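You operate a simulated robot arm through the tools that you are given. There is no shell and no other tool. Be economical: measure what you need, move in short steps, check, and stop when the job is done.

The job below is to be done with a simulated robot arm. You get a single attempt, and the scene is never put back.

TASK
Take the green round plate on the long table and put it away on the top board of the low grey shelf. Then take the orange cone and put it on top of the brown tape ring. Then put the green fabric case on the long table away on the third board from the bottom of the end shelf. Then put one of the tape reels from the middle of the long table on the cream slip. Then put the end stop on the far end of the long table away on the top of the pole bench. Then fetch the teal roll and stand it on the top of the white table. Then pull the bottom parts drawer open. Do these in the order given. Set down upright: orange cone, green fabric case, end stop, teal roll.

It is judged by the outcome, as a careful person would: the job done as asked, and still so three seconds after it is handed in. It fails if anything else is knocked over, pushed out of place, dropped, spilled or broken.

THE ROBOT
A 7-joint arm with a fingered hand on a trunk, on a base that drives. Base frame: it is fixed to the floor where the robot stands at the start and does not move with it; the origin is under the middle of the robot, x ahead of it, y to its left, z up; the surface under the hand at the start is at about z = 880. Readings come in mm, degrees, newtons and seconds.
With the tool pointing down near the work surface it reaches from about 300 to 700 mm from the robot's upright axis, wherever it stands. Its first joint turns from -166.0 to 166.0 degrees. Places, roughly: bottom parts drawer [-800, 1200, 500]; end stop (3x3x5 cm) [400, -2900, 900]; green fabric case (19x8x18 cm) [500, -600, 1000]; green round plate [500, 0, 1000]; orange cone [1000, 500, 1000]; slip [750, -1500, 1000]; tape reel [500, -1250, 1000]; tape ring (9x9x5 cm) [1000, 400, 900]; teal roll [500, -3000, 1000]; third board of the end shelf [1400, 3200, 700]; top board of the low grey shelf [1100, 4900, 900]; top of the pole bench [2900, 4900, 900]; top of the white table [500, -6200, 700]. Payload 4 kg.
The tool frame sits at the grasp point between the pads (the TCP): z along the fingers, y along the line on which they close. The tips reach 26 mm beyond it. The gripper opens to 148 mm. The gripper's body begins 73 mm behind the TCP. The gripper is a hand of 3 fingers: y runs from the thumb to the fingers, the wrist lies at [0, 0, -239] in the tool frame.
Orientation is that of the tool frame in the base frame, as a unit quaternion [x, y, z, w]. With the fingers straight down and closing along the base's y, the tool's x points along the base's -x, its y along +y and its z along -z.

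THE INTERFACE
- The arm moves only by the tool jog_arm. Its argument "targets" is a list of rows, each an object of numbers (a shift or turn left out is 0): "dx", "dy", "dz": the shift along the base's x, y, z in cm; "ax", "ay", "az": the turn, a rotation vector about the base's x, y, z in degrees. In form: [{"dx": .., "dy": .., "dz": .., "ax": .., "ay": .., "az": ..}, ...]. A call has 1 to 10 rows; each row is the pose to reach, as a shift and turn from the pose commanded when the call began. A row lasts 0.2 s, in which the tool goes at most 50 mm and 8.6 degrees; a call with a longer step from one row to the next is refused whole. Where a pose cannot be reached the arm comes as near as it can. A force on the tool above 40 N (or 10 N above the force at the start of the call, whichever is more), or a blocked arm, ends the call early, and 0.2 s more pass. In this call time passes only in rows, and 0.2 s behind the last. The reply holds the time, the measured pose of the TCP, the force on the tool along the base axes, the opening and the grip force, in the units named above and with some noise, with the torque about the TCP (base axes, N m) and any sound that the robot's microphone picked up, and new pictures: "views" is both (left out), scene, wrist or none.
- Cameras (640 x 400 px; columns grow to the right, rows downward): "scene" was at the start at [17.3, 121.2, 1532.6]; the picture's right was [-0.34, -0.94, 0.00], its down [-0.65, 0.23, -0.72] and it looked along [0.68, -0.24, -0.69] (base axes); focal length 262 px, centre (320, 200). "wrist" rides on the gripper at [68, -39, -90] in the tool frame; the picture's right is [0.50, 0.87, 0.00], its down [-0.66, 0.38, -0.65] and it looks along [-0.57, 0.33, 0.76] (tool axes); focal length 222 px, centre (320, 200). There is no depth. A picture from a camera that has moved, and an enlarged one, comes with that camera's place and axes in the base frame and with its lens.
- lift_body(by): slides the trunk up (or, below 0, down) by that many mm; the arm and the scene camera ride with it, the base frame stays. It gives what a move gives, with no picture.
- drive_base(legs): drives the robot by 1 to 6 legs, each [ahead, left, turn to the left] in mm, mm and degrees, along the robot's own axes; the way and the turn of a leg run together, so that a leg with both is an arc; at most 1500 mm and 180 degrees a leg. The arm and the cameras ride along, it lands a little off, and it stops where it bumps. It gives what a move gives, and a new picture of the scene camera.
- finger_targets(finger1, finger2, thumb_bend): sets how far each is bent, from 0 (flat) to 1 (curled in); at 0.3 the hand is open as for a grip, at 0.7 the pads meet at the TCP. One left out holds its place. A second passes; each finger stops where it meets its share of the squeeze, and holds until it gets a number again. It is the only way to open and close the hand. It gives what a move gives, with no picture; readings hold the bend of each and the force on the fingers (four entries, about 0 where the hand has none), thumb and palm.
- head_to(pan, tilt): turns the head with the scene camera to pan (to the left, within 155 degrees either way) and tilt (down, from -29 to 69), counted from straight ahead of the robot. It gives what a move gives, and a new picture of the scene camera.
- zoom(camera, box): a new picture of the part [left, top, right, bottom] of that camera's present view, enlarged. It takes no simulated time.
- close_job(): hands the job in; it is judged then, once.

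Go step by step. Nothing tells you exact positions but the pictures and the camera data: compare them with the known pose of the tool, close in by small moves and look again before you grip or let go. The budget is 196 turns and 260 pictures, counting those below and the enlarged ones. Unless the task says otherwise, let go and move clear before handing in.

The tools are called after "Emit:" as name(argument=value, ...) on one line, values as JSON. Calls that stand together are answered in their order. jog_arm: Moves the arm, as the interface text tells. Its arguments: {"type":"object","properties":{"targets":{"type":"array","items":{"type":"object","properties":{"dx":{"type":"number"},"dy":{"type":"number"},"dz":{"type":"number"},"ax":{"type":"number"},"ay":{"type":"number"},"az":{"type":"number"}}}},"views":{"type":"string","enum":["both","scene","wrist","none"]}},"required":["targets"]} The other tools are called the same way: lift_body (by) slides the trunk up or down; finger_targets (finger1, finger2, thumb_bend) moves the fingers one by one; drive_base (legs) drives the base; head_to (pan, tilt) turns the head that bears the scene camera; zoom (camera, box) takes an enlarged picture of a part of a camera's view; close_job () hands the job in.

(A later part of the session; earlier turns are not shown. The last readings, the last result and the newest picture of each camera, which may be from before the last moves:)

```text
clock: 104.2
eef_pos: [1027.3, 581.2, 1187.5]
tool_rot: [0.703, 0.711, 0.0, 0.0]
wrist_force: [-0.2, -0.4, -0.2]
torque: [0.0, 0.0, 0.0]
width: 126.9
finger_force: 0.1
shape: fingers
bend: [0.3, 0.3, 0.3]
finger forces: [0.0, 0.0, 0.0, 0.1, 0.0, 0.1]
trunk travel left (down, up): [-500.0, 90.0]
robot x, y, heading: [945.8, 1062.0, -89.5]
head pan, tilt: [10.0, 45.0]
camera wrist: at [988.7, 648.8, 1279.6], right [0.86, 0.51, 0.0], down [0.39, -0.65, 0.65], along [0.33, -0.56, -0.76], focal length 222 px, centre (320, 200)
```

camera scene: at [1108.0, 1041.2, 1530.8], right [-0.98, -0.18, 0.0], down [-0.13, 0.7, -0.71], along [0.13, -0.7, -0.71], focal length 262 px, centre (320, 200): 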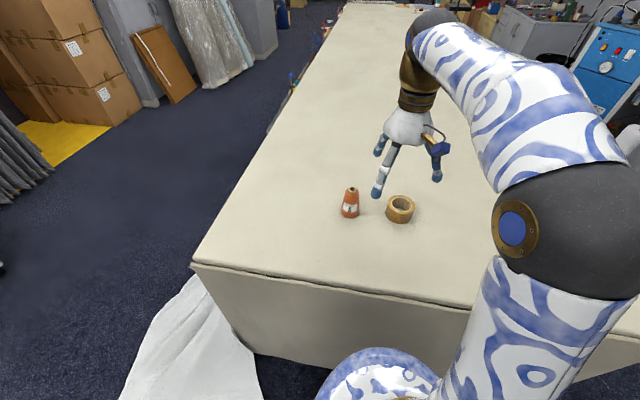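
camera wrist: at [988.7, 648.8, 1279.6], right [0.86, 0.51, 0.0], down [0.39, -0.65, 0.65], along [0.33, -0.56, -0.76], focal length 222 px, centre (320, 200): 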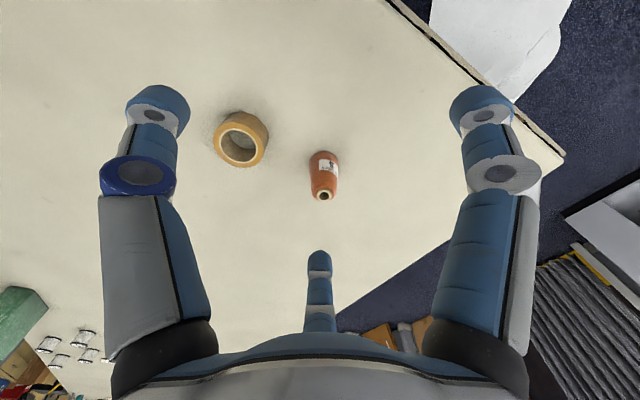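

The cone (height ~107 mm, base ~61 mm) is near (1114, 450) and the ring near (960, 428). I move above the cone and look closely.

Emit:
jog_arm(targets=[{"dx": 2.5, "dy": -3.5}, {"dx": 5, "dy": -7}, {"dx": 7.5, "dy": -10.5}, {"dx": 8.7, "dy": -13.1}, {"dx": 8.7, "dy": -13.1, "dz": -4}, {"dx": 8.7, "dy": -13.1, "dz": -8}, {"dx": 8.7, "dy": -13.1, "dz": -12}], views="both")

```text
clock: 105.8
eef_pos: [1114.4, 450.8, 1066.9]
tool_rot: [0.704, 0.711, 0.0, 0.0]
wrist_force: [-0.5, 0.7, 0.4]
torque: [-0.04, 0.01, 0.0]
width: 126.6
finger_force: 0.1
shape: fingers
bend: [0.3, 0.3, 0.3]
finger forces: [0.0, 0.0, 0.1, 0.1, 0.0, 0.1]
out of reach, approached as far as the arm can: row 4
trunk travel left (down, up): [-500.0, 90.0]
robot x, y, heading: [944.2, 1057.6, -89.4]
head pan, tilt: [10.0, 45.0]
camera scene: at [1108.0, 1041.3, 1530.8], right [-0.98, -0.18, 0.0], down [-0.13, 0.7, -0.71], along [0.13, -0.69, -0.71], focal length 262 px, centre (320, 200)
camera wrist: at [1076.4, 517.8, 1159.1], right [0.86, 0.51, 0.0], down [0.39, -0.65, 0.65], along [0.33, -0.56, -0.76], focal length 222 px, centre (320, 200)
```

scene: 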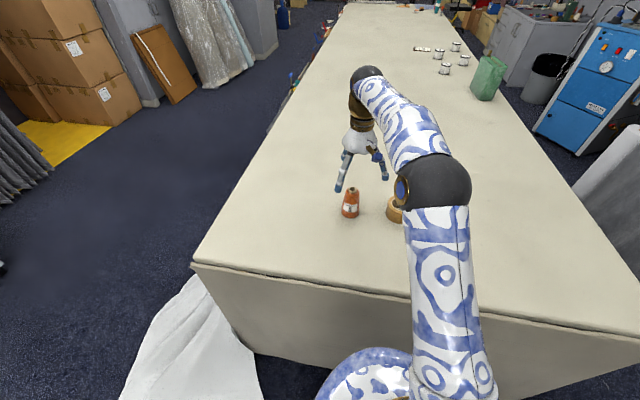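
wrist: 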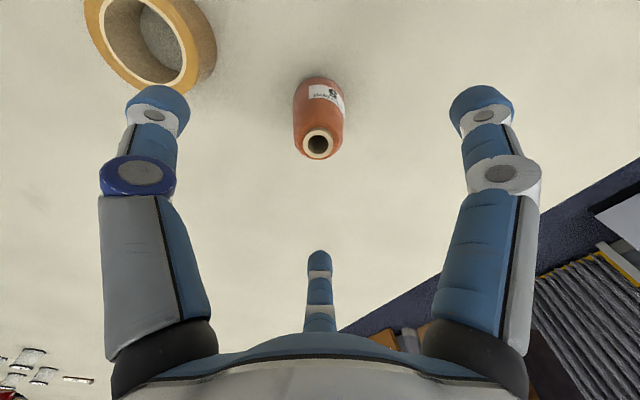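

The cone's centre is about (1117, 444). Before gripping I look at the ring from right above to measure its hole.

Emit:
jog_arm(targets=[{"dx": -4}, {"dx": -8}, {"dx": -12}, {"dx": -15.5, "dy": -1.5}], views="none")

Emit:
zoom(camera="wrist", box=[240, 50, 400, 150])

```text
clock: 106.8
eef_pos: [958.4, 436.3, 1067.9]
tool_rot: [0.704, 0.711, 0.0, 0.0]
wrist_force: [0.1, 1.7, -0.5]
torque: [0.01, 0.0, 0.01]
width: 126.9
finger_force: 0.1
shape: fingers
bend: [0.3, 0.3, 0.3]
finger forces: [0.0, 0.0, 0.0, 0.0, 0.1, 0.1]
trunk travel left (down, up): [-500.0, 90.0]
robot x, y, heading: [944.1, 1061.4, -89.3]
head pan, tilt: [10.0, 45.0]
```

```text
4.00 times, centred on (320, 100) of wrist
camera zoom: at [920.4, 503.0, 1158.4], right [0.86, 0.51, 0.0], down [0.39, -0.65, 0.65], along [0.33, -0.56, -0.76], focal length 888 px, centre (320, 600)
```

zoom: 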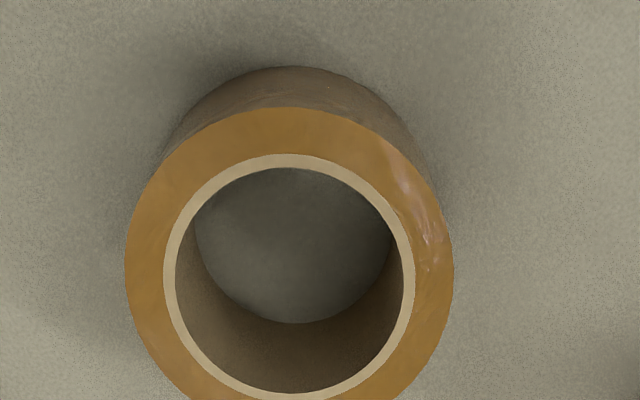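

The ring's centre is about (955, 429); its hole (~62 mm) is about as wide as the cone's base. I grip the cone now, mid-height.

Emit:
jog_arm(targets=[{"dx": 4}, {"dx": 8}, {"dx": 12}, {"dx": 15.9, "dy": 0.8}, {"dx": 15.9, "dy": 0.8, "dz": -4}, {"dx": 15.9, "dy": 0.8, "dz": -8}, {"dx": 15.9, "dy": 0.8, "dz": -11}, {"dx": 15.9, "dy": 0.8, "dz": -13}], views="both")

```text
clock: 108.6
eef_pos: [1118.6, 442.8, 938.8]
tool_rot: [0.703, 0.711, 0.0, 0.0]
wrist_force: [0.3, -0.3, -0.3]
torque: [0.0, 0.06, -0.01]
width: 126.6
finger_force: 0.0
shape: fingers
bend: [0.3, 0.3, 0.3]
finger forces: [0.0, 0.0, 0.1, 0.1, 0.1, 0.0]
trunk travel left (down, up): [-500.0, 90.0]
robot x, y, heading: [941.2, 1060.8, -89.2]
head pan, tilt: [10.0, 45.0]
camera scene: at [1108.1, 1041.0, 1530.8], right [-0.98, -0.18, 0.0], down [-0.13, 0.7, -0.71], along [0.13, -0.69, -0.71], focal length 262 px, centre (320, 200)
camera wrist: at [1080.0, 510.7, 1029.2], right [0.86, 0.51, 0.0], down [0.38, -0.65, 0.65], along [0.33, -0.56, -0.76], focal length 222 px, centre (320, 200)
```

scene: 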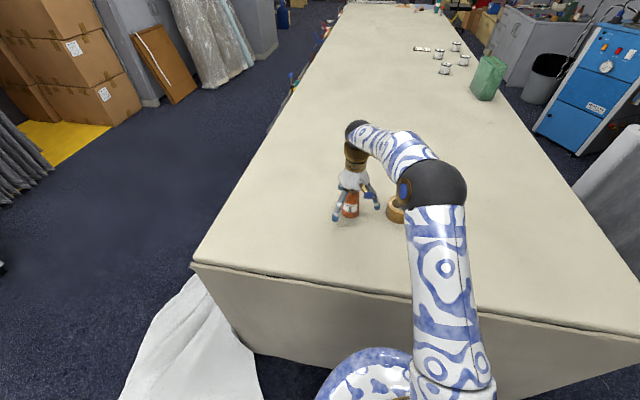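
wrist: 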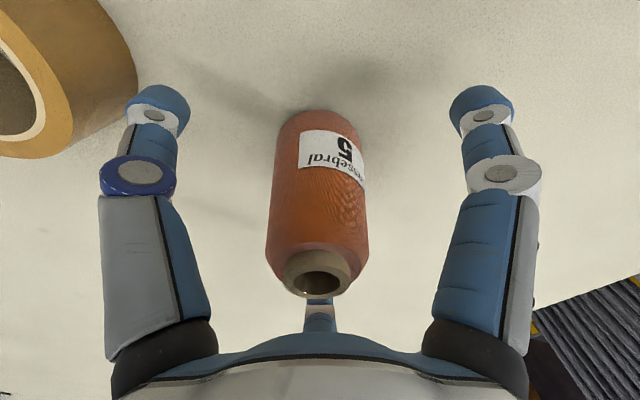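

The cone is centred between the fingers. I close.

Emit:
finger_targets(finger1=0.7, finger2=0.7, thumb_bend=0.7)

Emit:
jog_arm(targets=[{"dz": 1}, {"dz": 4}, {"dz": 8}, {"dz": 11}], views="both")

```text
clock: 109.6
eef_pos: [1118.2, 443.9, 939.9]
tool_rot: [0.703, 0.711, 0.0, 0.0]
wrist_force: [-1.0, -0.2, -0.2]
torque: [-0.03, 0.0, -0.01]
width: 38.9
finger_force: 18.5
shape: fingers
bend: [0.57, 0.54, 0.6]
finger forces: [10.2, 11.9, 0.1, 0.0, 14.5, 0.0]
trunk travel left (down, up): [-500.0, 90.0]
robot x, y, heading: [942.6, 1061.4, -89.3]
head pan, tilt: [10.0, 45.0]
```

```text
clock: 110.6
eef_pos: [1116.9, 441.8, 1049.5]
tool_rot: [0.703, 0.711, 0.0, 0.0]
wrist_force: [-0.2, 0.0, -2.1]
torque: [0.01, 0.02, -0.02]
width: 38.9
finger_force: 18.2
shape: fingers
bend: [0.57, 0.54, 0.6]
finger forces: [10.0, 11.9, 0.0, 0.0, 14.0, 0.0]
trunk travel left (down, up): [-500.0, 90.0]
robot x, y, heading: [947.5, 1060.1, -89.7]
head pan, tilt: [10.0, 45.0]
camera scene: at [1108.2, 1041.0, 1530.7], right [-0.98, -0.18, 0.0], down [-0.13, 0.7, -0.71], along [0.13, -0.69, -0.71], focal length 262 px, centre (320, 200)
camera wrist: at [1079.0, 510.1, 1140.5], right [0.86, 0.51, 0.0], down [0.39, -0.65, 0.65], along [0.33, -0.56, -0.76], focal length 222 px, centre (320, 200)
```

scene: 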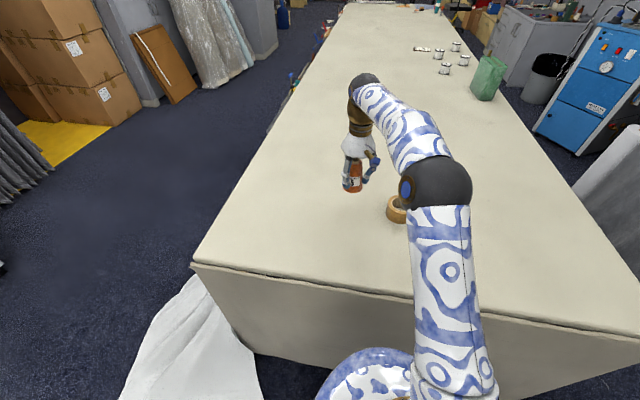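
wrist: 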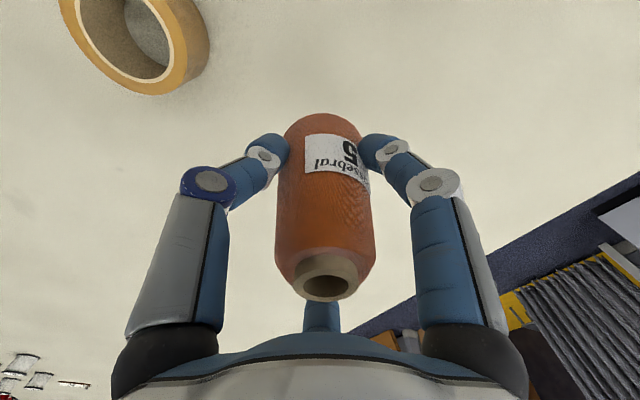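

The cone is held. I carry it over the ring.

Emit:
jog_arm(targets=[{"dx": -4}, {"dx": -8}, {"dx": -12}, {"dx": -15, "dy": -0.8}, {"dx": -16.3, "dy": -1.4}, {"dx": -16.3, "dy": -1.4, "dz": -2}], views="both")

Emit:
zoom(camera="scene", box=[352, 150, 448, 230])

```text
clock: 112.0
eef_pos: [952.6, 428.7, 1028.5]
tool_rot: [0.703, 0.711, 0.0, 0.0]
wrist_force: [0.2, -0.8, -1.5]
torque: [0.03, 0.0, -0.03]
width: 39.0
finger_force: 17.8
shape: fingers
bend: [0.57, 0.54, 0.6]
finger forces: [9.7, 12.0, 0.0, 0.0, 14.1, 0.0]
trunk travel left (down, up): [-500.0, 90.0]
robot x, y, heading: [944.4, 1062.6, -89.1]
head pan, tilt: [10.0, 45.0]
camera scene: at [1108.1, 1040.9, 1530.8], right [-0.98, -0.18, 0.0], down [-0.13, 0.7, -0.71], along [0.13, -0.69, -0.71], focal length 262 px, centre (320, 200)
camera wrist: at [914.3, 497.6, 1119.6], right [0.86, 0.51, 0.0], down [0.39, -0.65, 0.65], along [0.33, -0.56, -0.76], focal length 222 px, centre (320, 200)
```

scene: 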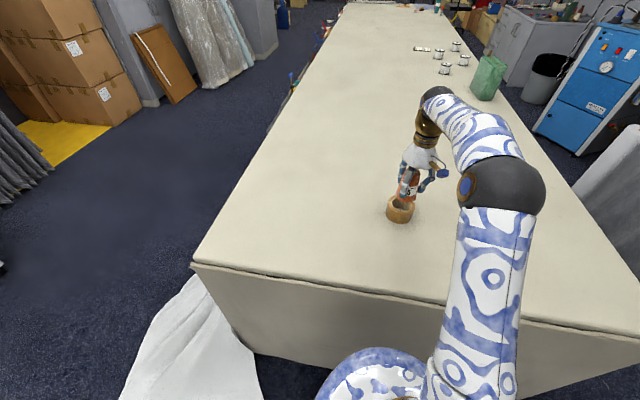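
wrist: 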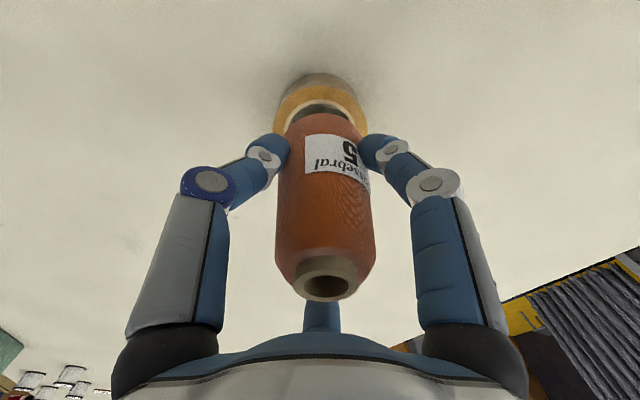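

```text
5.00 times, centred on (400, 190) of scene
camera zoom: at [1108.1, 1040.9, 1530.8], right [-0.98, -0.18, 0.0], down [-0.13, 0.7, -0.71], along [0.13, -0.69, -0.71], focal length 1308 px, centre (-80, 250)
```

zoom: 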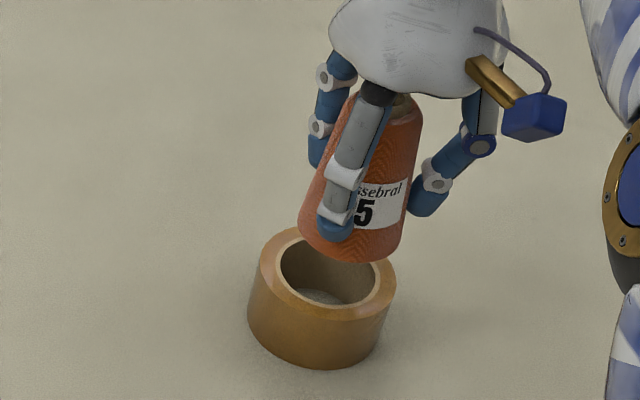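

The cone is centred over the ring within a few mm. I lower it slowly to feel the rim.

Emit:
jog_arm(targets=[{"dx": 0.2, "dy": -0.1, "dz": -1.5}, {"dx": 0.2, "dy": -0.1, "dz": -2.7}, {"dx": 0.2, "dy": -0.1, "dz": -3.3}, {"dx": 0.2, "dy": -0.1, "dz": -3.7}, {"dx": 0.2, "dy": -0.1, "dz": -4.1}], views="none")

Emit:
zoom(camera="scene", box=[352, 150, 448, 230])

```text
clock: 113.2
eef_pos: [955.7, 430.2, 987.8]
tool_rot: [0.703, 0.711, 0.0, 0.0]
wrist_force: [-0.1, 0.1, -1.8]
torque: [0.0, 0.02, -0.01]
width: 38.6
finger_force: 18.1
shape: fingers
bend: [0.57, 0.54, 0.6]
finger forces: [9.6, 12.0, 0.1, 0.0, 14.1, 0.0]
trunk travel left (down, up): [-500.0, 90.0]
robot x, y, heading: [944.5, 1066.2, -89.7]
head pan, tilt: [10.0, 45.0]
```

```text
5.00 times, centred on (400, 190) of scene
camera zoom: at [1108.0, 1040.9, 1530.7], right [-0.98, -0.18, 0.0], down [-0.13, 0.7, -0.71], along [0.13, -0.69, -0.71], focal length 1308 px, centre (-80, 250)
```

zoom: 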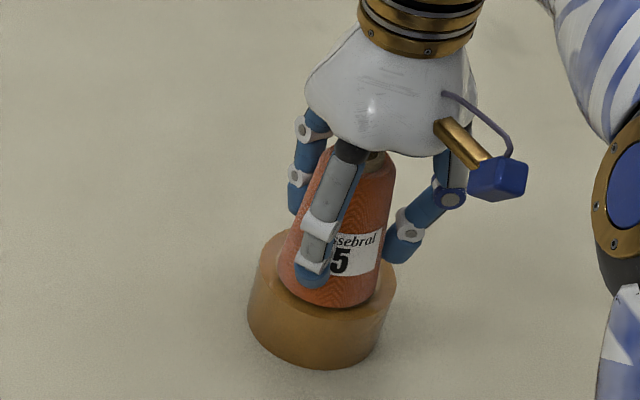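

No contact yet; I lower further in small steps.

Emit:
jog_arm(targets=[{"dz": -0.4}, {"dz": -0.7}, {"dz": -1.0}], views="wrist")

Emit:
zoom(camera="scene", box=[352, 150, 448, 230])

```text
clock: 114.0
eef_pos: [955.4, 429.8, 978.6]
tool_rot: [0.703, 0.711, -0.001, 0.001]
wrist_force: [-3.2, 3.3, 34.4]
torque: [-0.04, 0.1, -0.02]
width: 36.8
finger_force: 23.8
shape: fingers
bend: [0.57, 0.53, 0.63]
finger forces: [12.5, 15.4, 0.1, 0.1, 20.2, 0.0]
trunk travel left (down, up): [-500.0, 90.0]
robot x, y, heading: [942.2, 1058.0, -89.5]
head pan, tilt: [10.0, 45.0]
camera wrist: at [917.0, 497.8, 1070.7], right [0.86, 0.51, 0.0], down [0.39, -0.65, 0.66], along [0.33, -0.57, -0.76], focal length 222 px, centre (320, 200)
```

wrist: 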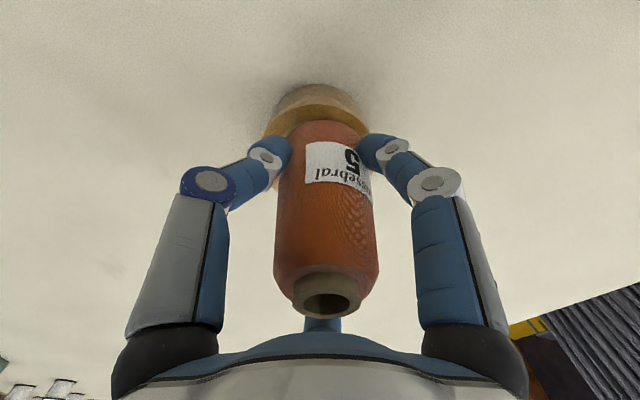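

```text
5.00 times, centred on (400, 190) of scene
camera zoom: at [1107.6, 1044.0, 1531.2], right [-0.98, -0.18, 0.0], down [-0.13, 0.69, -0.71], along [0.13, -0.7, -0.71], focal length 1308 px, centre (-80, 250)
```

zoom: 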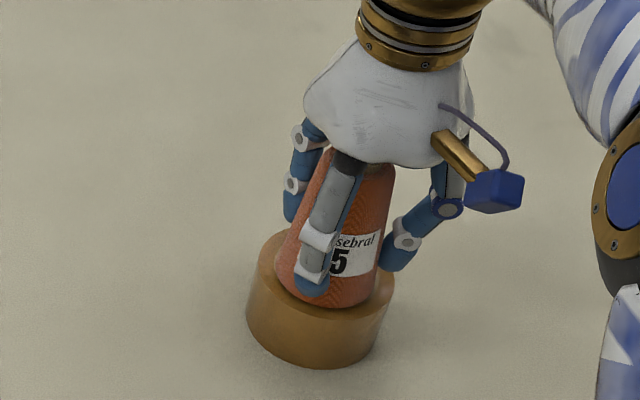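

Firm contact: the cone sits on the rim. I relieve the press a little, then let go.

Emit:
jog_arm(targets=[{"dz": 0.4}], views="none")

```text
clock: 114.4
eef_pos: [955.8, 430.5, 981.4]
tool_rot: [0.704, 0.711, 0.001, 0.0]
wrist_force: [-3.5, 0.4, 14.7]
torque: [-0.05, 0.1, -0.03]
width: 37.1
finger_force: 21.8
shape: fingers
bend: [0.57, 0.53, 0.63]
finger forces: [10.4, 13.6, 0.0, 0.1, 18.6, 0.1]
trunk travel left (down, up): [-500.0, 90.0]
robot x, y, heading: [944.3, 1058.3, -89.4]
head pan, tilt: [10.0, 45.0]
```

Emit:
jog_arm(targets=[{"dz": 0.2}], views="none")

Emit:
finger_targets(finger1=0.5, finger2=0.47, thumb_bend=0.55)

Emit:
finger_targets(finger1=0.3, finger2=0.3, thumb_bend=0.3)

Emit:
jog_arm(targets=[{"dz": 2}, {"dz": 6}, {"dz": 10}, {"dz": 14}, {"dz": 18}], views="both")

```text
clock: 114.8
eef_pos: [958.4, 429.3, 982.1]
tool_rot: [0.704, 0.711, 0.001, -0.001]
wrist_force: [-0.7, -0.4, 0.6]
torque: [-0.02, 0.08, 0.0]
width: 36.8
finger_force: 17.7
shape: fingers
bend: [0.57, 0.53, 0.62]
finger forces: [8.7, 12.5, 0.0, 0.0, 14.8, 0.0]
trunk travel left (down, up): [-500.0, 90.0]
robot x, y, heading: [942.7, 1062.9, -89.0]
head pan, tilt: [10.0, 45.0]
```

```text
clock: 115.8
eef_pos: [957.1, 429.2, 984.1]
tool_rot: [0.703, 0.711, 0.001, -0.001]
wrist_force: [-0.3, -0.1, -0.2]
torque: [0.01, -0.01, -0.01]
width: 53.5
finger_force: 0.1
shape: fingers
bend: [0.5, 0.47, 0.55]
finger forces: [0.0, 0.1, 0.1, 0.0, 0.1, 0.0]
trunk travel left (down, up): [-500.0, 90.0]
robot x, y, heading: [941.3, 1063.5, -89.5]
head pan, tilt: [10.0, 45.0]
```

```text
clock: 116.8
eef_pos: [956.4, 428.0, 983.0]
tool_rot: [0.703, 0.711, 0.0, -0.001]
wrist_force: [-1.5, 0.1, -0.4]
torque: [0.03, 0.0, 0.01]
width: 126.7
finger_force: 0.1
shape: fingers
bend: [0.3, 0.3, 0.3]
finger forces: [0.1, 0.0, 0.1, 0.1, 0.0, 0.0]
trunk travel left (down, up): [-500.0, 90.0]
robot x, y, heading: [942.8, 1057.6, -89.3]
head pan, tilt: [10.0, 45.0]
```

```text
clock: 118.0
eef_pos: [958.3, 429.4, 1162.8]
tool_rot: [0.703, 0.711, 0.001, 0.0]
wrist_force: [0.2, -0.7, -0.4]
torque: [0.01, -0.01, 0.01]
width: 126.7
finger_force: 0.1
shape: fingers
bend: [0.3, 0.3, 0.3]
finger forces: [0.0, 0.1, 0.1, 0.1, 0.0, 0.1]
out of reach, approached as far as the arm can: row 5
trunk travel left (down, up): [-500.0, 90.0]
robot x, y, heading: [941.4, 1058.3, -89.5]
head pan, tilt: [10.0, 45.0]
camera scene: at [1108.3, 1040.7, 1530.7], right [-0.98, -0.18, 0.0], down [-0.13, 0.7, -0.71], along [0.13, -0.69, -0.71], focal length 262 px, centre (320, 200)
camera wrist: at [919.4, 497.5, 1253.8], right [0.86, 0.51, 0.0], down [0.39, -0.65, 0.65], along [0.33, -0.56, -0.76], focal length 222 px, centre (320, 200)
```

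scene: 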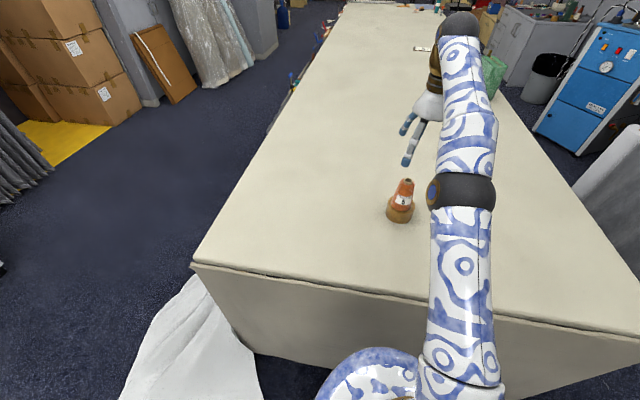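
wrist: 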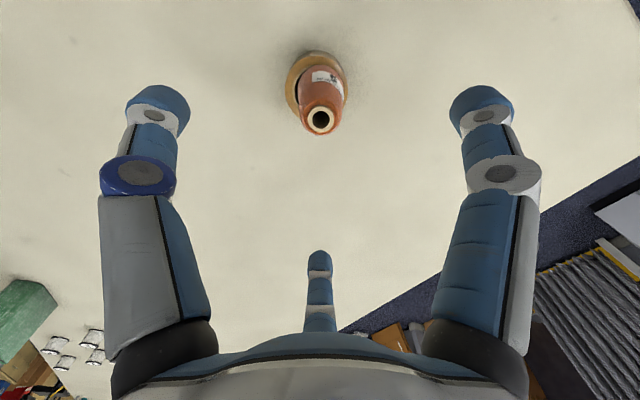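

Emit:
zoom(camera="scene", box=[360, 165, 440, 235])

Emit:
zoom(camera="scene", box=[390, 0, 530, 110])

```text
5.71 times, centred on (400, 200) of scene
camera zoom: at [1108.3, 1040.7, 1530.7], right [-0.98, -0.18, 0.0], down [-0.13, 0.7, -0.71], along [0.13, -0.69, -0.71], focal length 1495 px, centre (-137, 200)
```

zoom: 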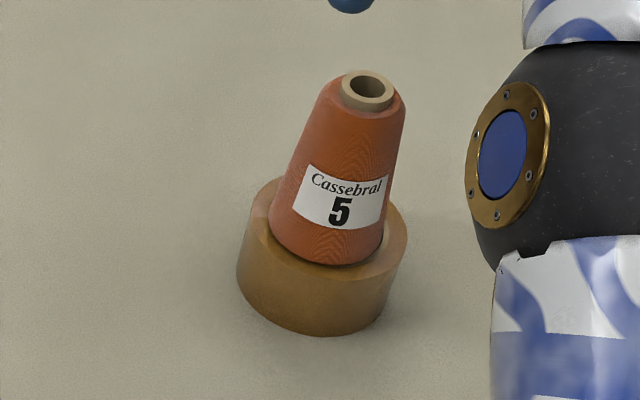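

```text
3.64 times, centred on (460, 55) of scene
camera zoom: at [1108.3, 1040.7, 1530.7], right [-0.98, -0.18, 0.0], down [-0.13, 0.7, -0.71], along [0.13, -0.69, -0.71], focal length 952 px, centre (-189, 727)
```

zoom: 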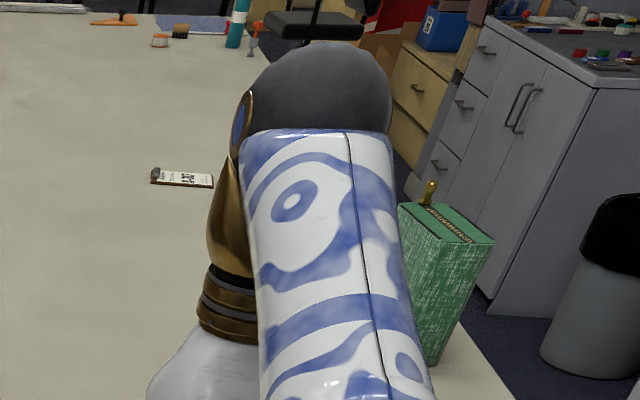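

The cone stands upright on the ring. Next, the green case: I draw the arm in and drive around to the near long side of the table.

Emit:
jog_arm(targets=[{"dy": 4}, {"dy": 8, "dz": 2}, {"dy": 12, "dz": 4}, {"dy": 16, "dz": 6}], views="none")

Emit:
drive_base(legs=[[-150, 0, 0], [0, -1000, 0], [1200, 0, 0]])

Emit:
head_to(pan=50, tilt=40)

```text
clock: 119.0
eef_pos: [959.3, 593.7, 1222.4]
tool_rot: [0.704, 0.71, 0.0, 0.0]
wrist_force: [0.4, 0.3, 0.8]
torque: [-0.01, 0.01, 0.0]
width: 126.9
finger_force: 0.0
shape: fingers
bend: [0.3, 0.3, 0.3]
finger forces: [0.0, 0.0, 0.0, 0.0, 0.1, 0.1]
trunk travel left (down, up): [-500.0, 90.0]
robot x, y, heading: [941.7, 1059.3, -89.6]
head pan, tilt: [10.0, 45.0]
```

```text
clock: 130.9
eef_pos: [-57.0, -465.5, 1221.4]
tool_rot: [0.708, 0.707, -0.001, -0.001]
wrist_force: [-0.1, 0.9, -0.9]
torque: [-0.02, 0.02, 0.04]
width: 126.8
finger_force: 0.0
shape: fingers
bend: [0.3, 0.3, 0.3]
finger forces: [0.0, 0.0, 0.0, 0.1, 0.0, 0.0]
trunk travel left (down, up): [-500.0, 90.0]
robot x, y, heading: [-66.0, 4.6, -90.3]
head pan, tilt: [10.0, 45.0]
camera scene: at [98.2, -18.8, 1530.7], right [-0.99, -0.17, 0.0], down [-0.12, 0.7, -0.71], along [0.12, -0.7, -0.71], focal length 262 px, centre (320, 200)
```

scene: 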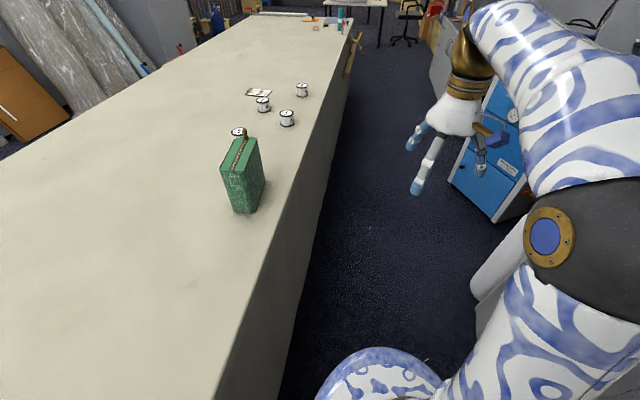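

```text
clock: 131.9
eef_pos: [-56.7, -465.8, 1222.1]
tool_rot: [0.707, 0.707, 0.001, 0.001]
wrist_force: [0.2, -1.1, -0.9]
torque: [0.03, -0.01, 0.01]
width: 126.8
finger_force: 0.1
shape: fingers
bend: [0.3, 0.3, 0.3]
finger forces: [0.0, 0.0, 0.1, 0.0, 0.1, 0.0]
trunk travel left (down, up): [-500.0, 90.0]
robot x, y, heading: [-69.0, 6.5, -90.2]
head pan, tilt: [50.0, 40.0]
camera scene: at [149.2, 6.6, 1538.0], right [-0.65, -0.76, 0.0], down [-0.49, 0.41, -0.77], along [0.59, -0.49, -0.64], focal length 262 px, centre (320, 200)
```

scene: 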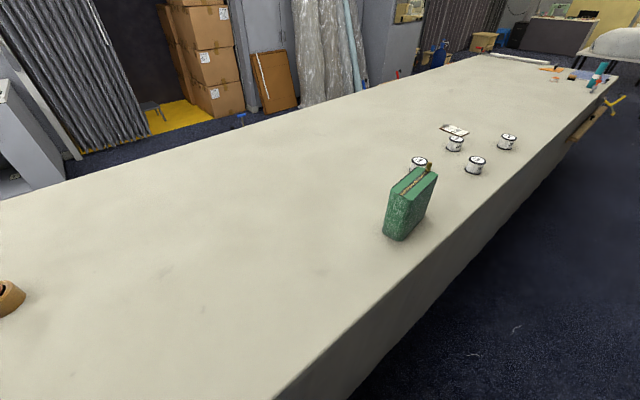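

The green case stands near (450, −660), long side roughly along y. I enlarge to measure it.

Emit:
zoom(camera="scene", box=[360, 145, 456, 250])

Emit:
zoom(camera="scene", box=[400, 110, 528, 190])

```text
3.81 times, centred on (408, 198) of scene
camera zoom: at [149.2, 6.6, 1538.0], right [-0.65, -0.76, 0.0], down [-0.49, 0.41, -0.77], along [0.59, -0.49, -0.64], focal length 997 px, centre (-15, 210)
```

zoom: 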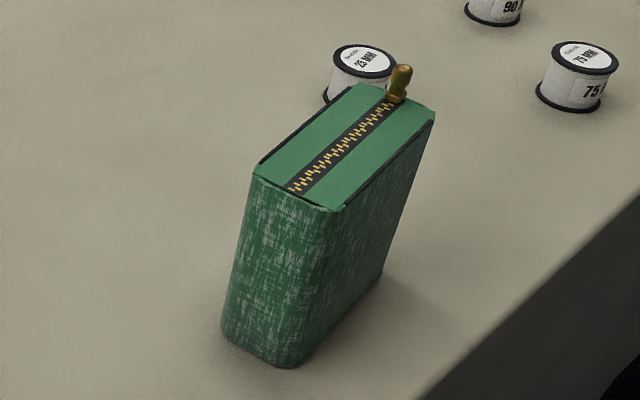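

```text
5.00 times, centred on (464, 150) of scene
camera zoom: at [149.2, 6.6, 1538.0], right [-0.65, -0.76, 0.0], down [-0.49, 0.41, -0.77], along [0.59, -0.49, -0.64], focal length 1308 px, centre (-400, 450)
```

zoom: 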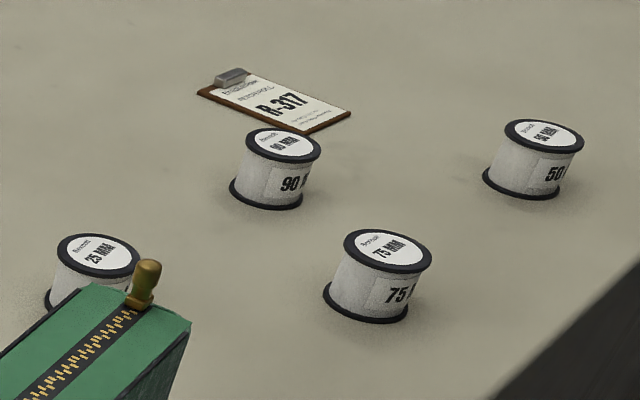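

The case measures fine: centre about (464, −641), long axis about 9° off −y. Before choosing the grip I need to see the end shelf's board spacing, so I look toward it.

Emit:
head_to(pan=154, tilt=15)

Emit:
zoom(camera="scene", box=[200, 80, 440, 240])

```text
clock: 133.7
eef_pos: [-56.3, -466.7, 1221.9]
tool_rot: [0.707, 0.707, 0.001, 0.0]
wrist_force: [0.1, -0.2, 0.4]
torque: [-0.02, 0.01, 0.0]
width: 126.8
finger_force: 0.1
shape: fingers
bend: [0.3, 0.3, 0.3]
finger forces: [0.1, 0.0, 0.0, 0.0, 0.0, 0.0]
trunk travel left (down, up): [-500.0, 90.0]
robot x, y, heading: [-65.5, 2.2, -90.1]
head pan, tilt: [154.0, 15.0]
camera scene: at [125.4, 145.2, 1577.6], right [0.9, -0.44, 0.0], down [-0.11, -0.23, -0.97], along [0.43, 0.87, -0.26], focal length 262 px, centre (320, 200)
```

scene: 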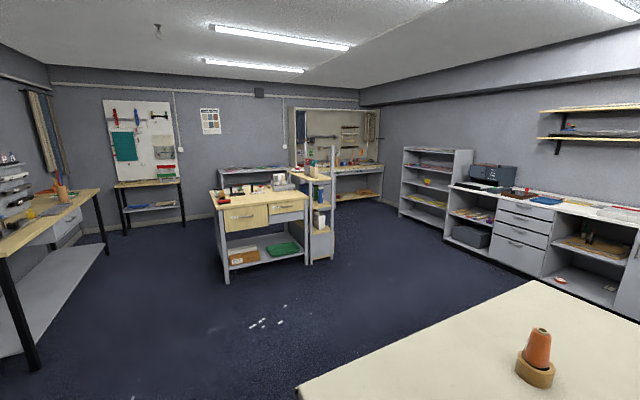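

```text
2.50 times, centred on (320, 160) of scene
camera zoom: at [125.4, 145.2, 1577.6], right [0.9, -0.44, 0.0], down [-0.11, -0.23, -0.97], along [0.43, 0.87, -0.26], focal length 654 px, centre (320, 300)
```

zoom: 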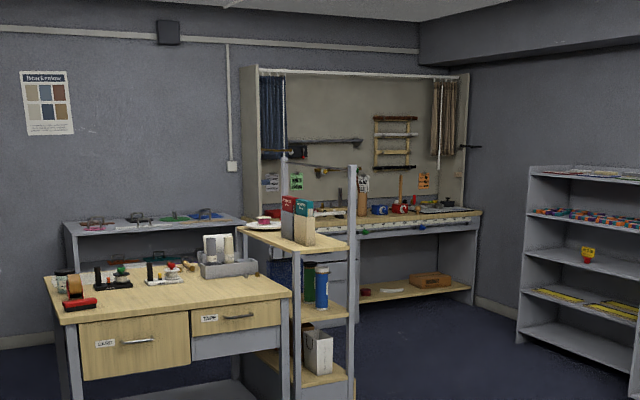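

The third board is at about z 690 with 32 cm clear up to the next board, so the case must go in with the hand horizontal. I'll grip the case lengthwise with the hand level, pointing along −y; I shift the base and begin to pitch the hand.

Emit:
drive_base(legs=[[-60, 60, 0]])

Emit:
jog_arm(targets=[{"dx": 3.2, "ax": -8}, {"dx": 6.4, "ax": -16}, {"dx": 9.6, "ax": -24}, {"dx": 12.8, "ax": -32}, {"dx": 16, "ax": -40, "dz": -1}, {"dx": 19.2, "ax": -48, "dz": -2}, {"dx": 22.4, "ax": -56, "dz": -3}, {"dx": 25.6, "ax": -64, "dz": -4}, {"dx": 28.8, "ax": -72, "dz": -5}, {"dx": 32, "ax": -80, "dz": -6}], views="none")

Emit:
head_to(pan=45, tilt=45)

```text
clock: 134.8
eef_pos: [3.8, -405.2, 1219.7]
tool_rot: [0.708, 0.706, 0.0, 0.0]
wrist_force: [0.3, 0.4, 0.0]
torque: [-0.02, 0.03, 0.01]
width: 127.0
finger_force: 0.0
shape: fingers
bend: [0.3, 0.3, 0.3]
finger forces: [0.0, 0.1, 0.1, 0.0, 0.1, 0.0]
trunk travel left (down, up): [-500.0, 90.0]
robot x, y, heading: [-1.9, 62.9, -90.4]
head pan, tilt: [154.0, 15.0]
camera scene: at [186.0, 206.5, 1577.4], right [0.9, -0.44, 0.0], down [-0.11, -0.23, -0.97], along [0.42, 0.87, -0.26], focal length 262 px, centre (320, 200)
```

scene: 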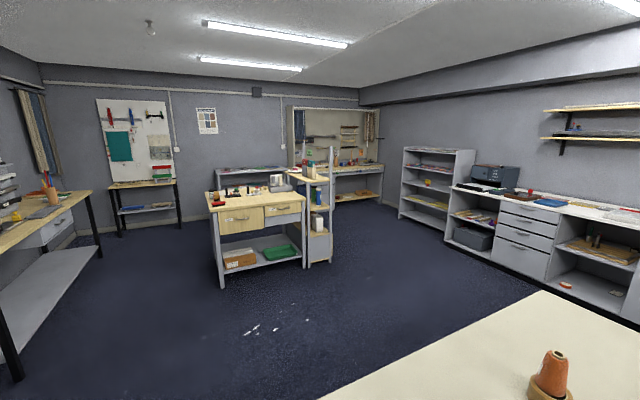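

```text
clock: 137.0
eef_pos: [323.9, -406.9, 1159.0]
tool_rot: [0.542, 0.541, -0.454, 0.456]
wrist_force: [-0.5, -0.3, 0.0]
torque: [-0.01, -0.01, 0.0]
width: 127.1
finger_force: 0.0
shape: fingers
bend: [0.3, 0.3, 0.3]
finger forces: [0.0, 0.0, 0.0, 0.0, 0.0, 0.1]
trunk travel left (down, up): [-500.0, 90.0]
robot x, y, heading: [-6.4, 70.9, -90.1]
head pan, tilt: [154.0, 15.0]
```

```text
clock: 138.9
eef_pos: [322.6, -404.9, 1160.9]
tool_rot: [0.543, 0.541, -0.454, 0.454]
wrist_force: [0.0, -0.1, 0.9]
torque: [0.0, 0.01, -0.01]
width: 126.8
finger_force: 0.1
shape: fingers
bend: [0.3, 0.3, 0.3]
finger forces: [0.0, 0.0, 0.1, 0.0, 0.0, 0.0]
trunk travel left (down, up): [-500.0, 90.0]
robot x, y, heading: [-8.1, 64.5, -90.4]
head pan, tilt: [45.0, 45.0]
camera scene: at [201.9, 64.4, 1530.7], right [-0.71, -0.71, 0.0], down [-0.5, 0.5, -0.71], along [0.5, -0.5, -0.71], focal length 262 px, centre (320, 200)
```

scene: 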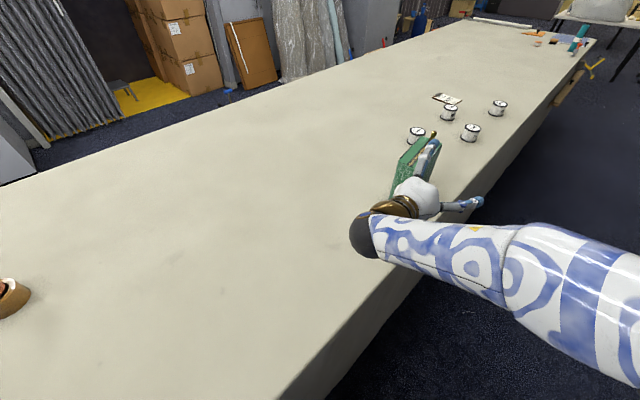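

The level hand is reachable. I come down in front of the case's near end, aligned with it.

Emit:
jog_arm(targets=[{"dx": 2, "dy": -0.5, "dz": -3, "ax": -2, "az": 1.5}, {"dx": 4, "dy": -1, "dz": -6, "ax": -4, "az": 3}, {"dx": 6, "dy": -2, "dz": -9, "ax": -6, "ay": -0.3, "az": 5}, {"dx": 8.5, "dy": -3, "dz": -12, "ax": -8, "ay": -0.5, "az": 7}, {"dx": 11, "dy": -4.5, "dz": -15, "ax": -10, "ay": -0.8, "az": 8.7}, {"dx": 11.6, "dy": -6, "dz": -17, "ax": -10, "ay": -0.8, "az": 8.7}], views="both")

Emit:
zoom(camera="scene", box=[370, 120, 482, 220])

```text
clock: 140.3
eef_pos: [440.0, -465.3, 992.9]
tool_rot: [0.46, 0.536, -0.46, 0.537]
wrist_force: [-1.0, -0.2, 0.3]
torque: [0.04, 0.02, -0.01]
width: 126.9
finger_force: 0.1
shape: fingers
bend: [0.3, 0.3, 0.3]
finger forces: [0.1, 0.1, 0.1, 0.0, 0.1, 0.0]
trunk travel left (down, up): [-500.0, 90.0]
robot x, y, heading: [-7.8, 64.3, -90.1]
head pan, tilt: [45.0, 45.0]
camera scene: at [202.1, 64.2, 1530.7], right [-0.71, -0.71, 0.0], down [-0.5, 0.5, -0.71], along [0.5, -0.5, -0.71], focal length 262 px, centre (320, 200)
camera wrist: at [388.3, -382.2, 926.0], right [0.86, 0.13, -0.5], down [0.27, 0.7, 0.66], along [0.44, -0.7, 0.57], focal length 222 px, centre (320, 200)
```

scene: 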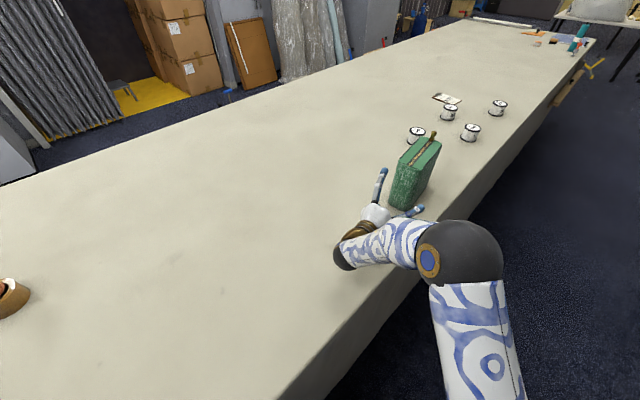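
wrist: 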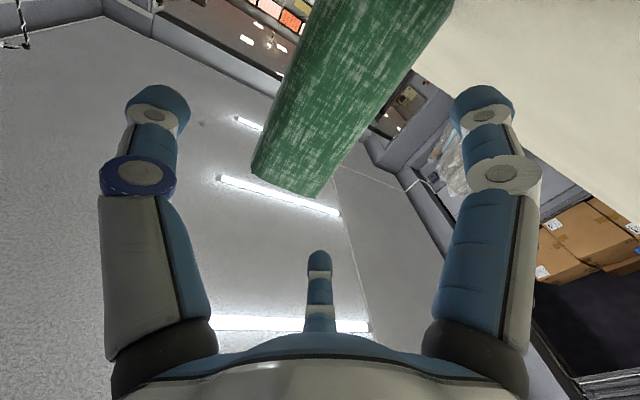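

```text
4.00 times, centred on (426, 170) of scene
camera zoom: at [202.1, 64.2, 1530.7], right [-0.71, -0.71, 0.0], down [-0.5, 0.5, -0.71], along [0.5, -0.5, -0.71], focal length 1047 px, centre (-104, 320)
```

zoom: 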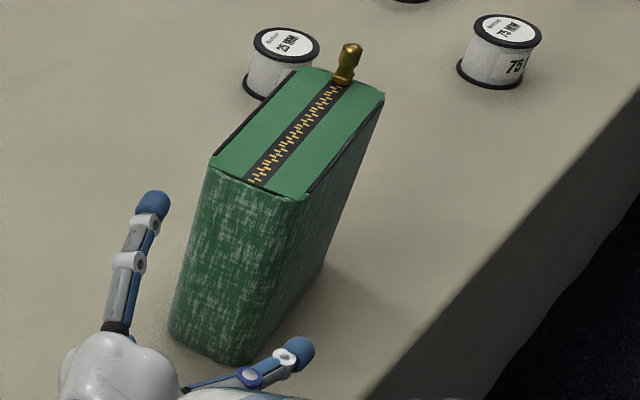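

The case's near end mid is about (452, −553). I slide the open hand around it.

Emit:
jog_arm(targets=[{"dx": 0.5, "dy": -3}, {"dx": 0.9, "dy": -6}, {"dx": 1.3, "dy": -9}, {"dx": 1.6, "dy": -12}, {"dx": 1.9, "dy": -14.2}], views="both")

Emit:
zoom(camera="scene", box=[370, 120, 482, 220])

```text
clock: 141.5
eef_pos: [458.5, -608.6, 991.0]
tool_rot: [0.461, 0.537, -0.46, 0.537]
wrist_force: [0.1, 1.2, 0.2]
torque: [0.0, 0.01, -0.03]
width: 127.3
finger_force: 0.1
shape: fingers
bend: [0.3, 0.3, 0.3]
finger forces: [0.2, 0.2, 0.0, 0.0, 0.0, 0.0]
trunk travel left (down, up): [-500.0, 90.0]
robot x, y, heading: [-8.2, 66.3, -90.0]
head pan, tilt: [45.0, 45.0]
camera scene: at [202.0, 64.2, 1530.7], right [-0.71, -0.71, 0.0], down [-0.5, 0.5, -0.71], along [0.5, -0.5, -0.71], focal length 262 px, centre (320, 200)
camera wrist: at [407.2, -524.6, 923.4], right [0.86, 0.13, -0.5], down [0.27, 0.7, 0.66], along [0.44, -0.7, 0.57], focal length 222 px, centre (320, 200)
```

scene: 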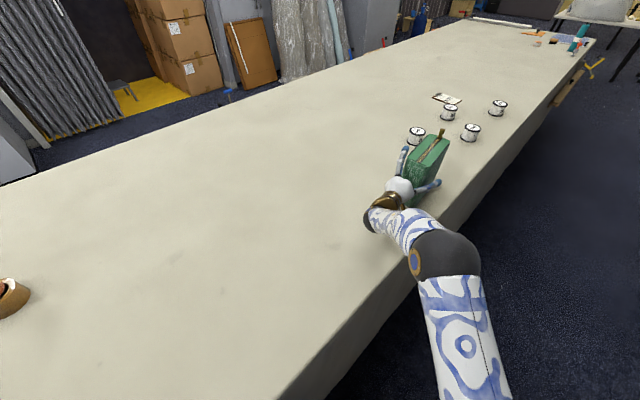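
wrist: 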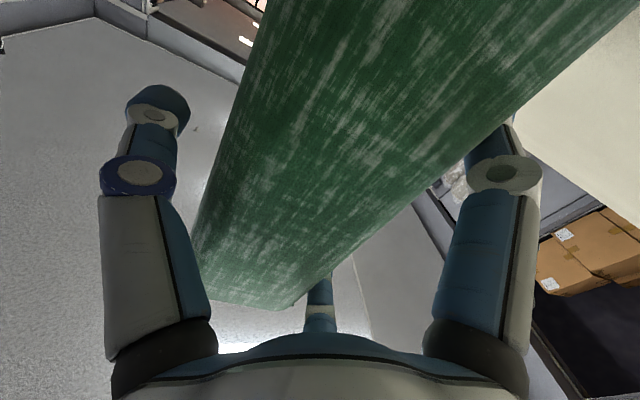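

```text
4.00 times, centred on (426, 170) of scene
camera zoom: at [202.0, 64.2, 1530.7], right [-0.71, -0.71, 0.0], down [-0.5, 0.5, -0.71], along [0.5, -0.5, -0.71], focal length 1047 px, centre (-104, 320)
```

zoom: 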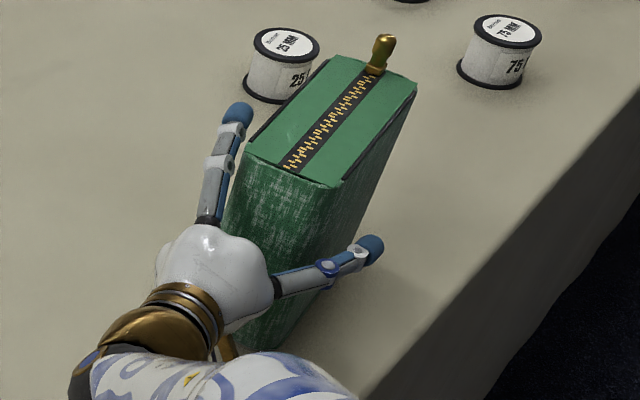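

The palm nudged the case about 3 cm inward, standing still upright and clear of the reels. I close the hand on it.

Emit:
finger_targets(finger1=0.7, finger2=0.7, thumb_bend=0.7)

Emit:
zoom(camera="scene", box=[370, 120, 482, 220])

Emit:
zoom(camera="wrist", box=[0, 0, 640, 400])

```text
clock: 142.5
eef_pos: [457.6, -608.6, 989.6]
tool_rot: [0.461, 0.536, -0.46, 0.537]
wrist_force: [0.3, -0.9, 1.8]
torque: [0.03, 0.06, -0.03]
width: 82.4
finger_force: 32.9
shape: fingers
bend: [0.45, 0.44, 0.5]
finger forces: [16.6, 17.1, 0.1, 0.0, 31.5, 0.0]
trunk travel left (down, up): [-500.0, 90.0]
robot x, y, heading: [-5.6, 64.1, -90.3]
head pan, tilt: [45.0, 45.0]
```

```text
4.00 times, centred on (426, 170) of scene
camera zoom: at [201.7, 64.2, 1530.8], right [-0.71, -0.71, 0.0], down [-0.5, 0.5, -0.71], along [0.5, -0.5, -0.71], focal length 1047 px, centre (-104, 320)
```

zoom: 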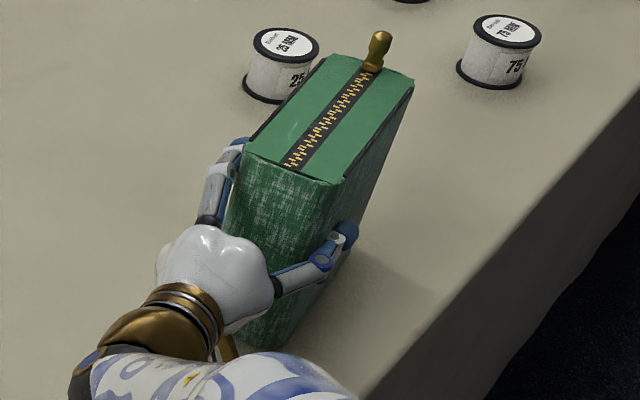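

```text
1.00 times, centred on (320, 200) of wrist (not enlarged: the box is as wide or as high as the picture)
camera zoom: at [406.7, -524.6, 923.5], right [0.86, 0.13, -0.5], down [0.27, 0.7, 0.66], along [0.44, -0.7, 0.57], focal length 222 px, centre (320, 200)
```

zoom: 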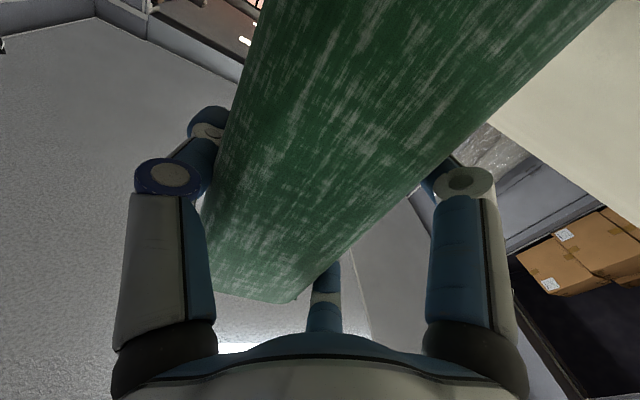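

Firm grip, 82 mm wide. I lift straight up.

Emit:
jog_arm(targets=[{"dz": 1}, {"dz": 3}, {"dz": 6}, {"dz": 10}, {"dz": 14}], views="scene")

Emit:
zoom(camera="scene", box=[340, 80, 500, 220])

```text
clock: 143.7
eef_pos: [456.5, -607.3, 1130.8]
tool_rot: [0.461, 0.537, -0.46, 0.537]
wrist_force: [-0.3, 0.0, -0.9]
torque: [0.13, 0.01, 0.0]
width: 82.4
finger_force: 32.4
shape: fingers
bend: [0.45, 0.44, 0.5]
finger forces: [16.6, 16.8, 0.0, 0.0, 30.5, 0.1]
trunk travel left (down, up): [-500.0, 90.0]
robot x, y, heading: [-7.4, 64.8, -90.2]
head pan, tilt: [45.0, 45.0]
camera scene: at [201.8, 64.3, 1530.7], right [-0.71, -0.71, 0.0], down [-0.5, 0.5, -0.71], along [0.5, -0.5, -0.71], focal length 262 px, centre (320, 200)
```

scene: 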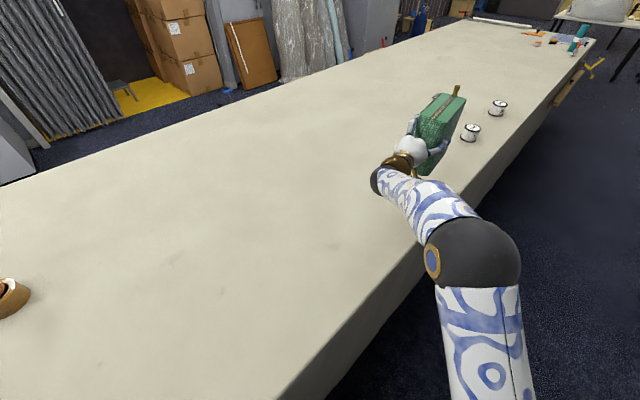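

```text
2.86 times, centred on (420, 150) of scene
camera zoom: at [201.8, 64.3, 1530.7], right [-0.71, -0.71, 0.0], down [-0.5, 0.5, -0.71], along [0.5, -0.5, -0.71], focal length 748 px, centre (34, 343)
```

zoom: 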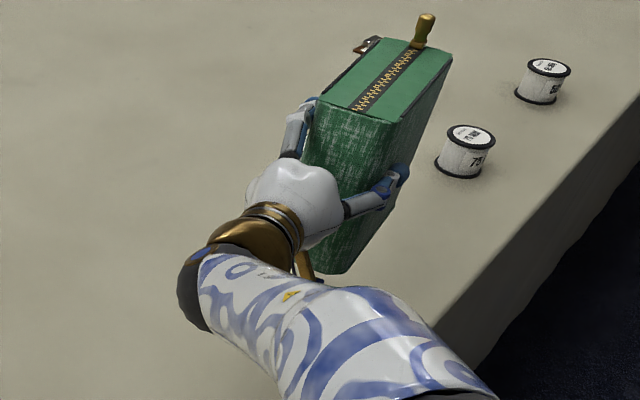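

The case is held level, its bottom 11 cm below the TCP. I draw it in, back away, and carry it around to the open floor east of the end shelf.

Emit:
jog_arm(targets=[{"dx": -2, "dy": 3}, {"dx": -4, "dy": 6}, {"dx": -6.5, "dy": 9}, {"dx": -9, "dy": 12}, {"dx": -11, "dy": 15}, {"dx": -13, "dy": 18}], views="none")

Emit:
drive_base(legs=[[-1380, 0, 0], [0, 1000, 0], [0, 1050, 0], [0, 0, -90]])

Emit:
head_to(pan=-70, tilt=25)

```text
clock: 145.1
eef_pos: [325.5, -427.5, 1130.3]
tool_rot: [0.462, 0.535, -0.46, 0.537]
wrist_force: [0.0, 0.5, -0.9]
torque: [0.09, -0.02, -0.02]
width: 82.2
finger_force: 31.0
shape: fingers
bend: [0.45, 0.44, 0.5]
finger forces: [16.2, 16.1, 0.0, 0.1, 29.8, 0.0]
trunk travel left (down, up): [-500.0, 90.0]
robot x, y, heading: [-5.2, 65.3, -90.0]
head pan, tilt: [45.0, 45.0]
```

```text
clock: 165.7
eef_pos: [1553.7, 1085.9, 1129.5]
tool_rot: [0.706, 0.047, -0.705, 0.048]
wrist_force: [0.1, -0.1, -0.6]
torque: [0.01, -0.11, 0.02]
width: 81.9
finger_force: 28.9
shape: fingers
bend: [0.45, 0.44, 0.5]
finger forces: [15.2, 15.2, 0.1, 0.0, 28.4, 0.1]
trunk travel left (down, up): [-500.0, 90.0]
robot x, y, heading: [2052.4, 1410.6, 179.1]
head pan, tilt: [45.0, 45.0]
camera scene: at [2048.9, 1199.2, 1530.7], right [-0.69, 0.72, 0.0], down [0.51, 0.49, -0.71], along [-0.51, -0.49, -0.71], focal length 262 px, centre (320, 200)
```

scene: 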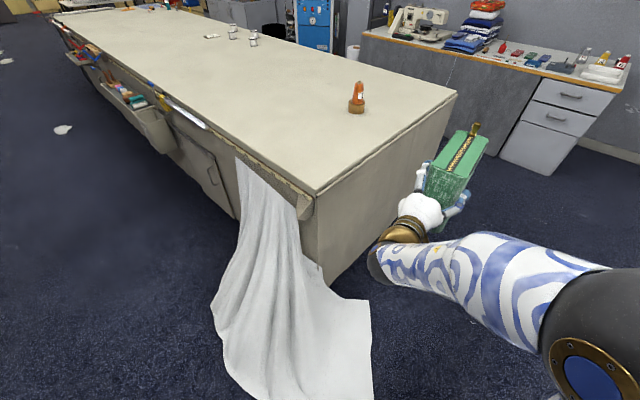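

```text
clock: 167.6
eef_pos: [1552.7, 1085.5, 1129.5]
tool_rot: [0.706, 0.047, -0.705, 0.049]
wrist_force: [0.4, 0.1, -1.2]
torque: [0.03, -0.08, 0.02]
width: 82.3
finger_force: 30.1
shape: fingers
bend: [0.45, 0.44, 0.5]
finger forces: [15.2, 15.2, 0.0, 0.1, 28.4, 0.0]
trunk travel left (down, up): [-500.0, 90.0]
robot x, y, heading: [2051.4, 1409.2, 178.8]
head pan, tilt: [-70.0, 25.0]
camera scene: at [2077.6, 1342.8, 1561.3], right [0.95, 0.32, 0.0], down [0.14, -0.4, -0.91], along [-0.29, 0.86, -0.42], focal length 262 px, centre (320, 200)
```

scene: 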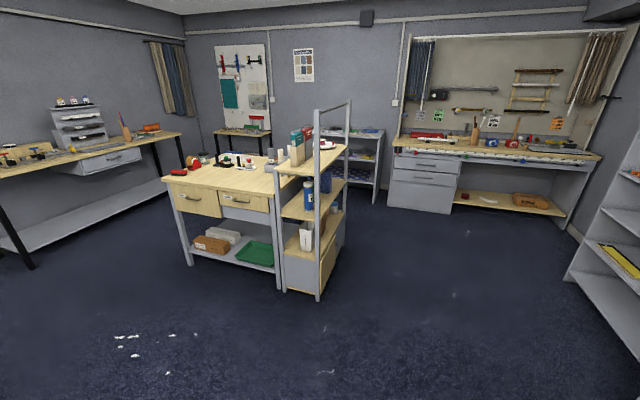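

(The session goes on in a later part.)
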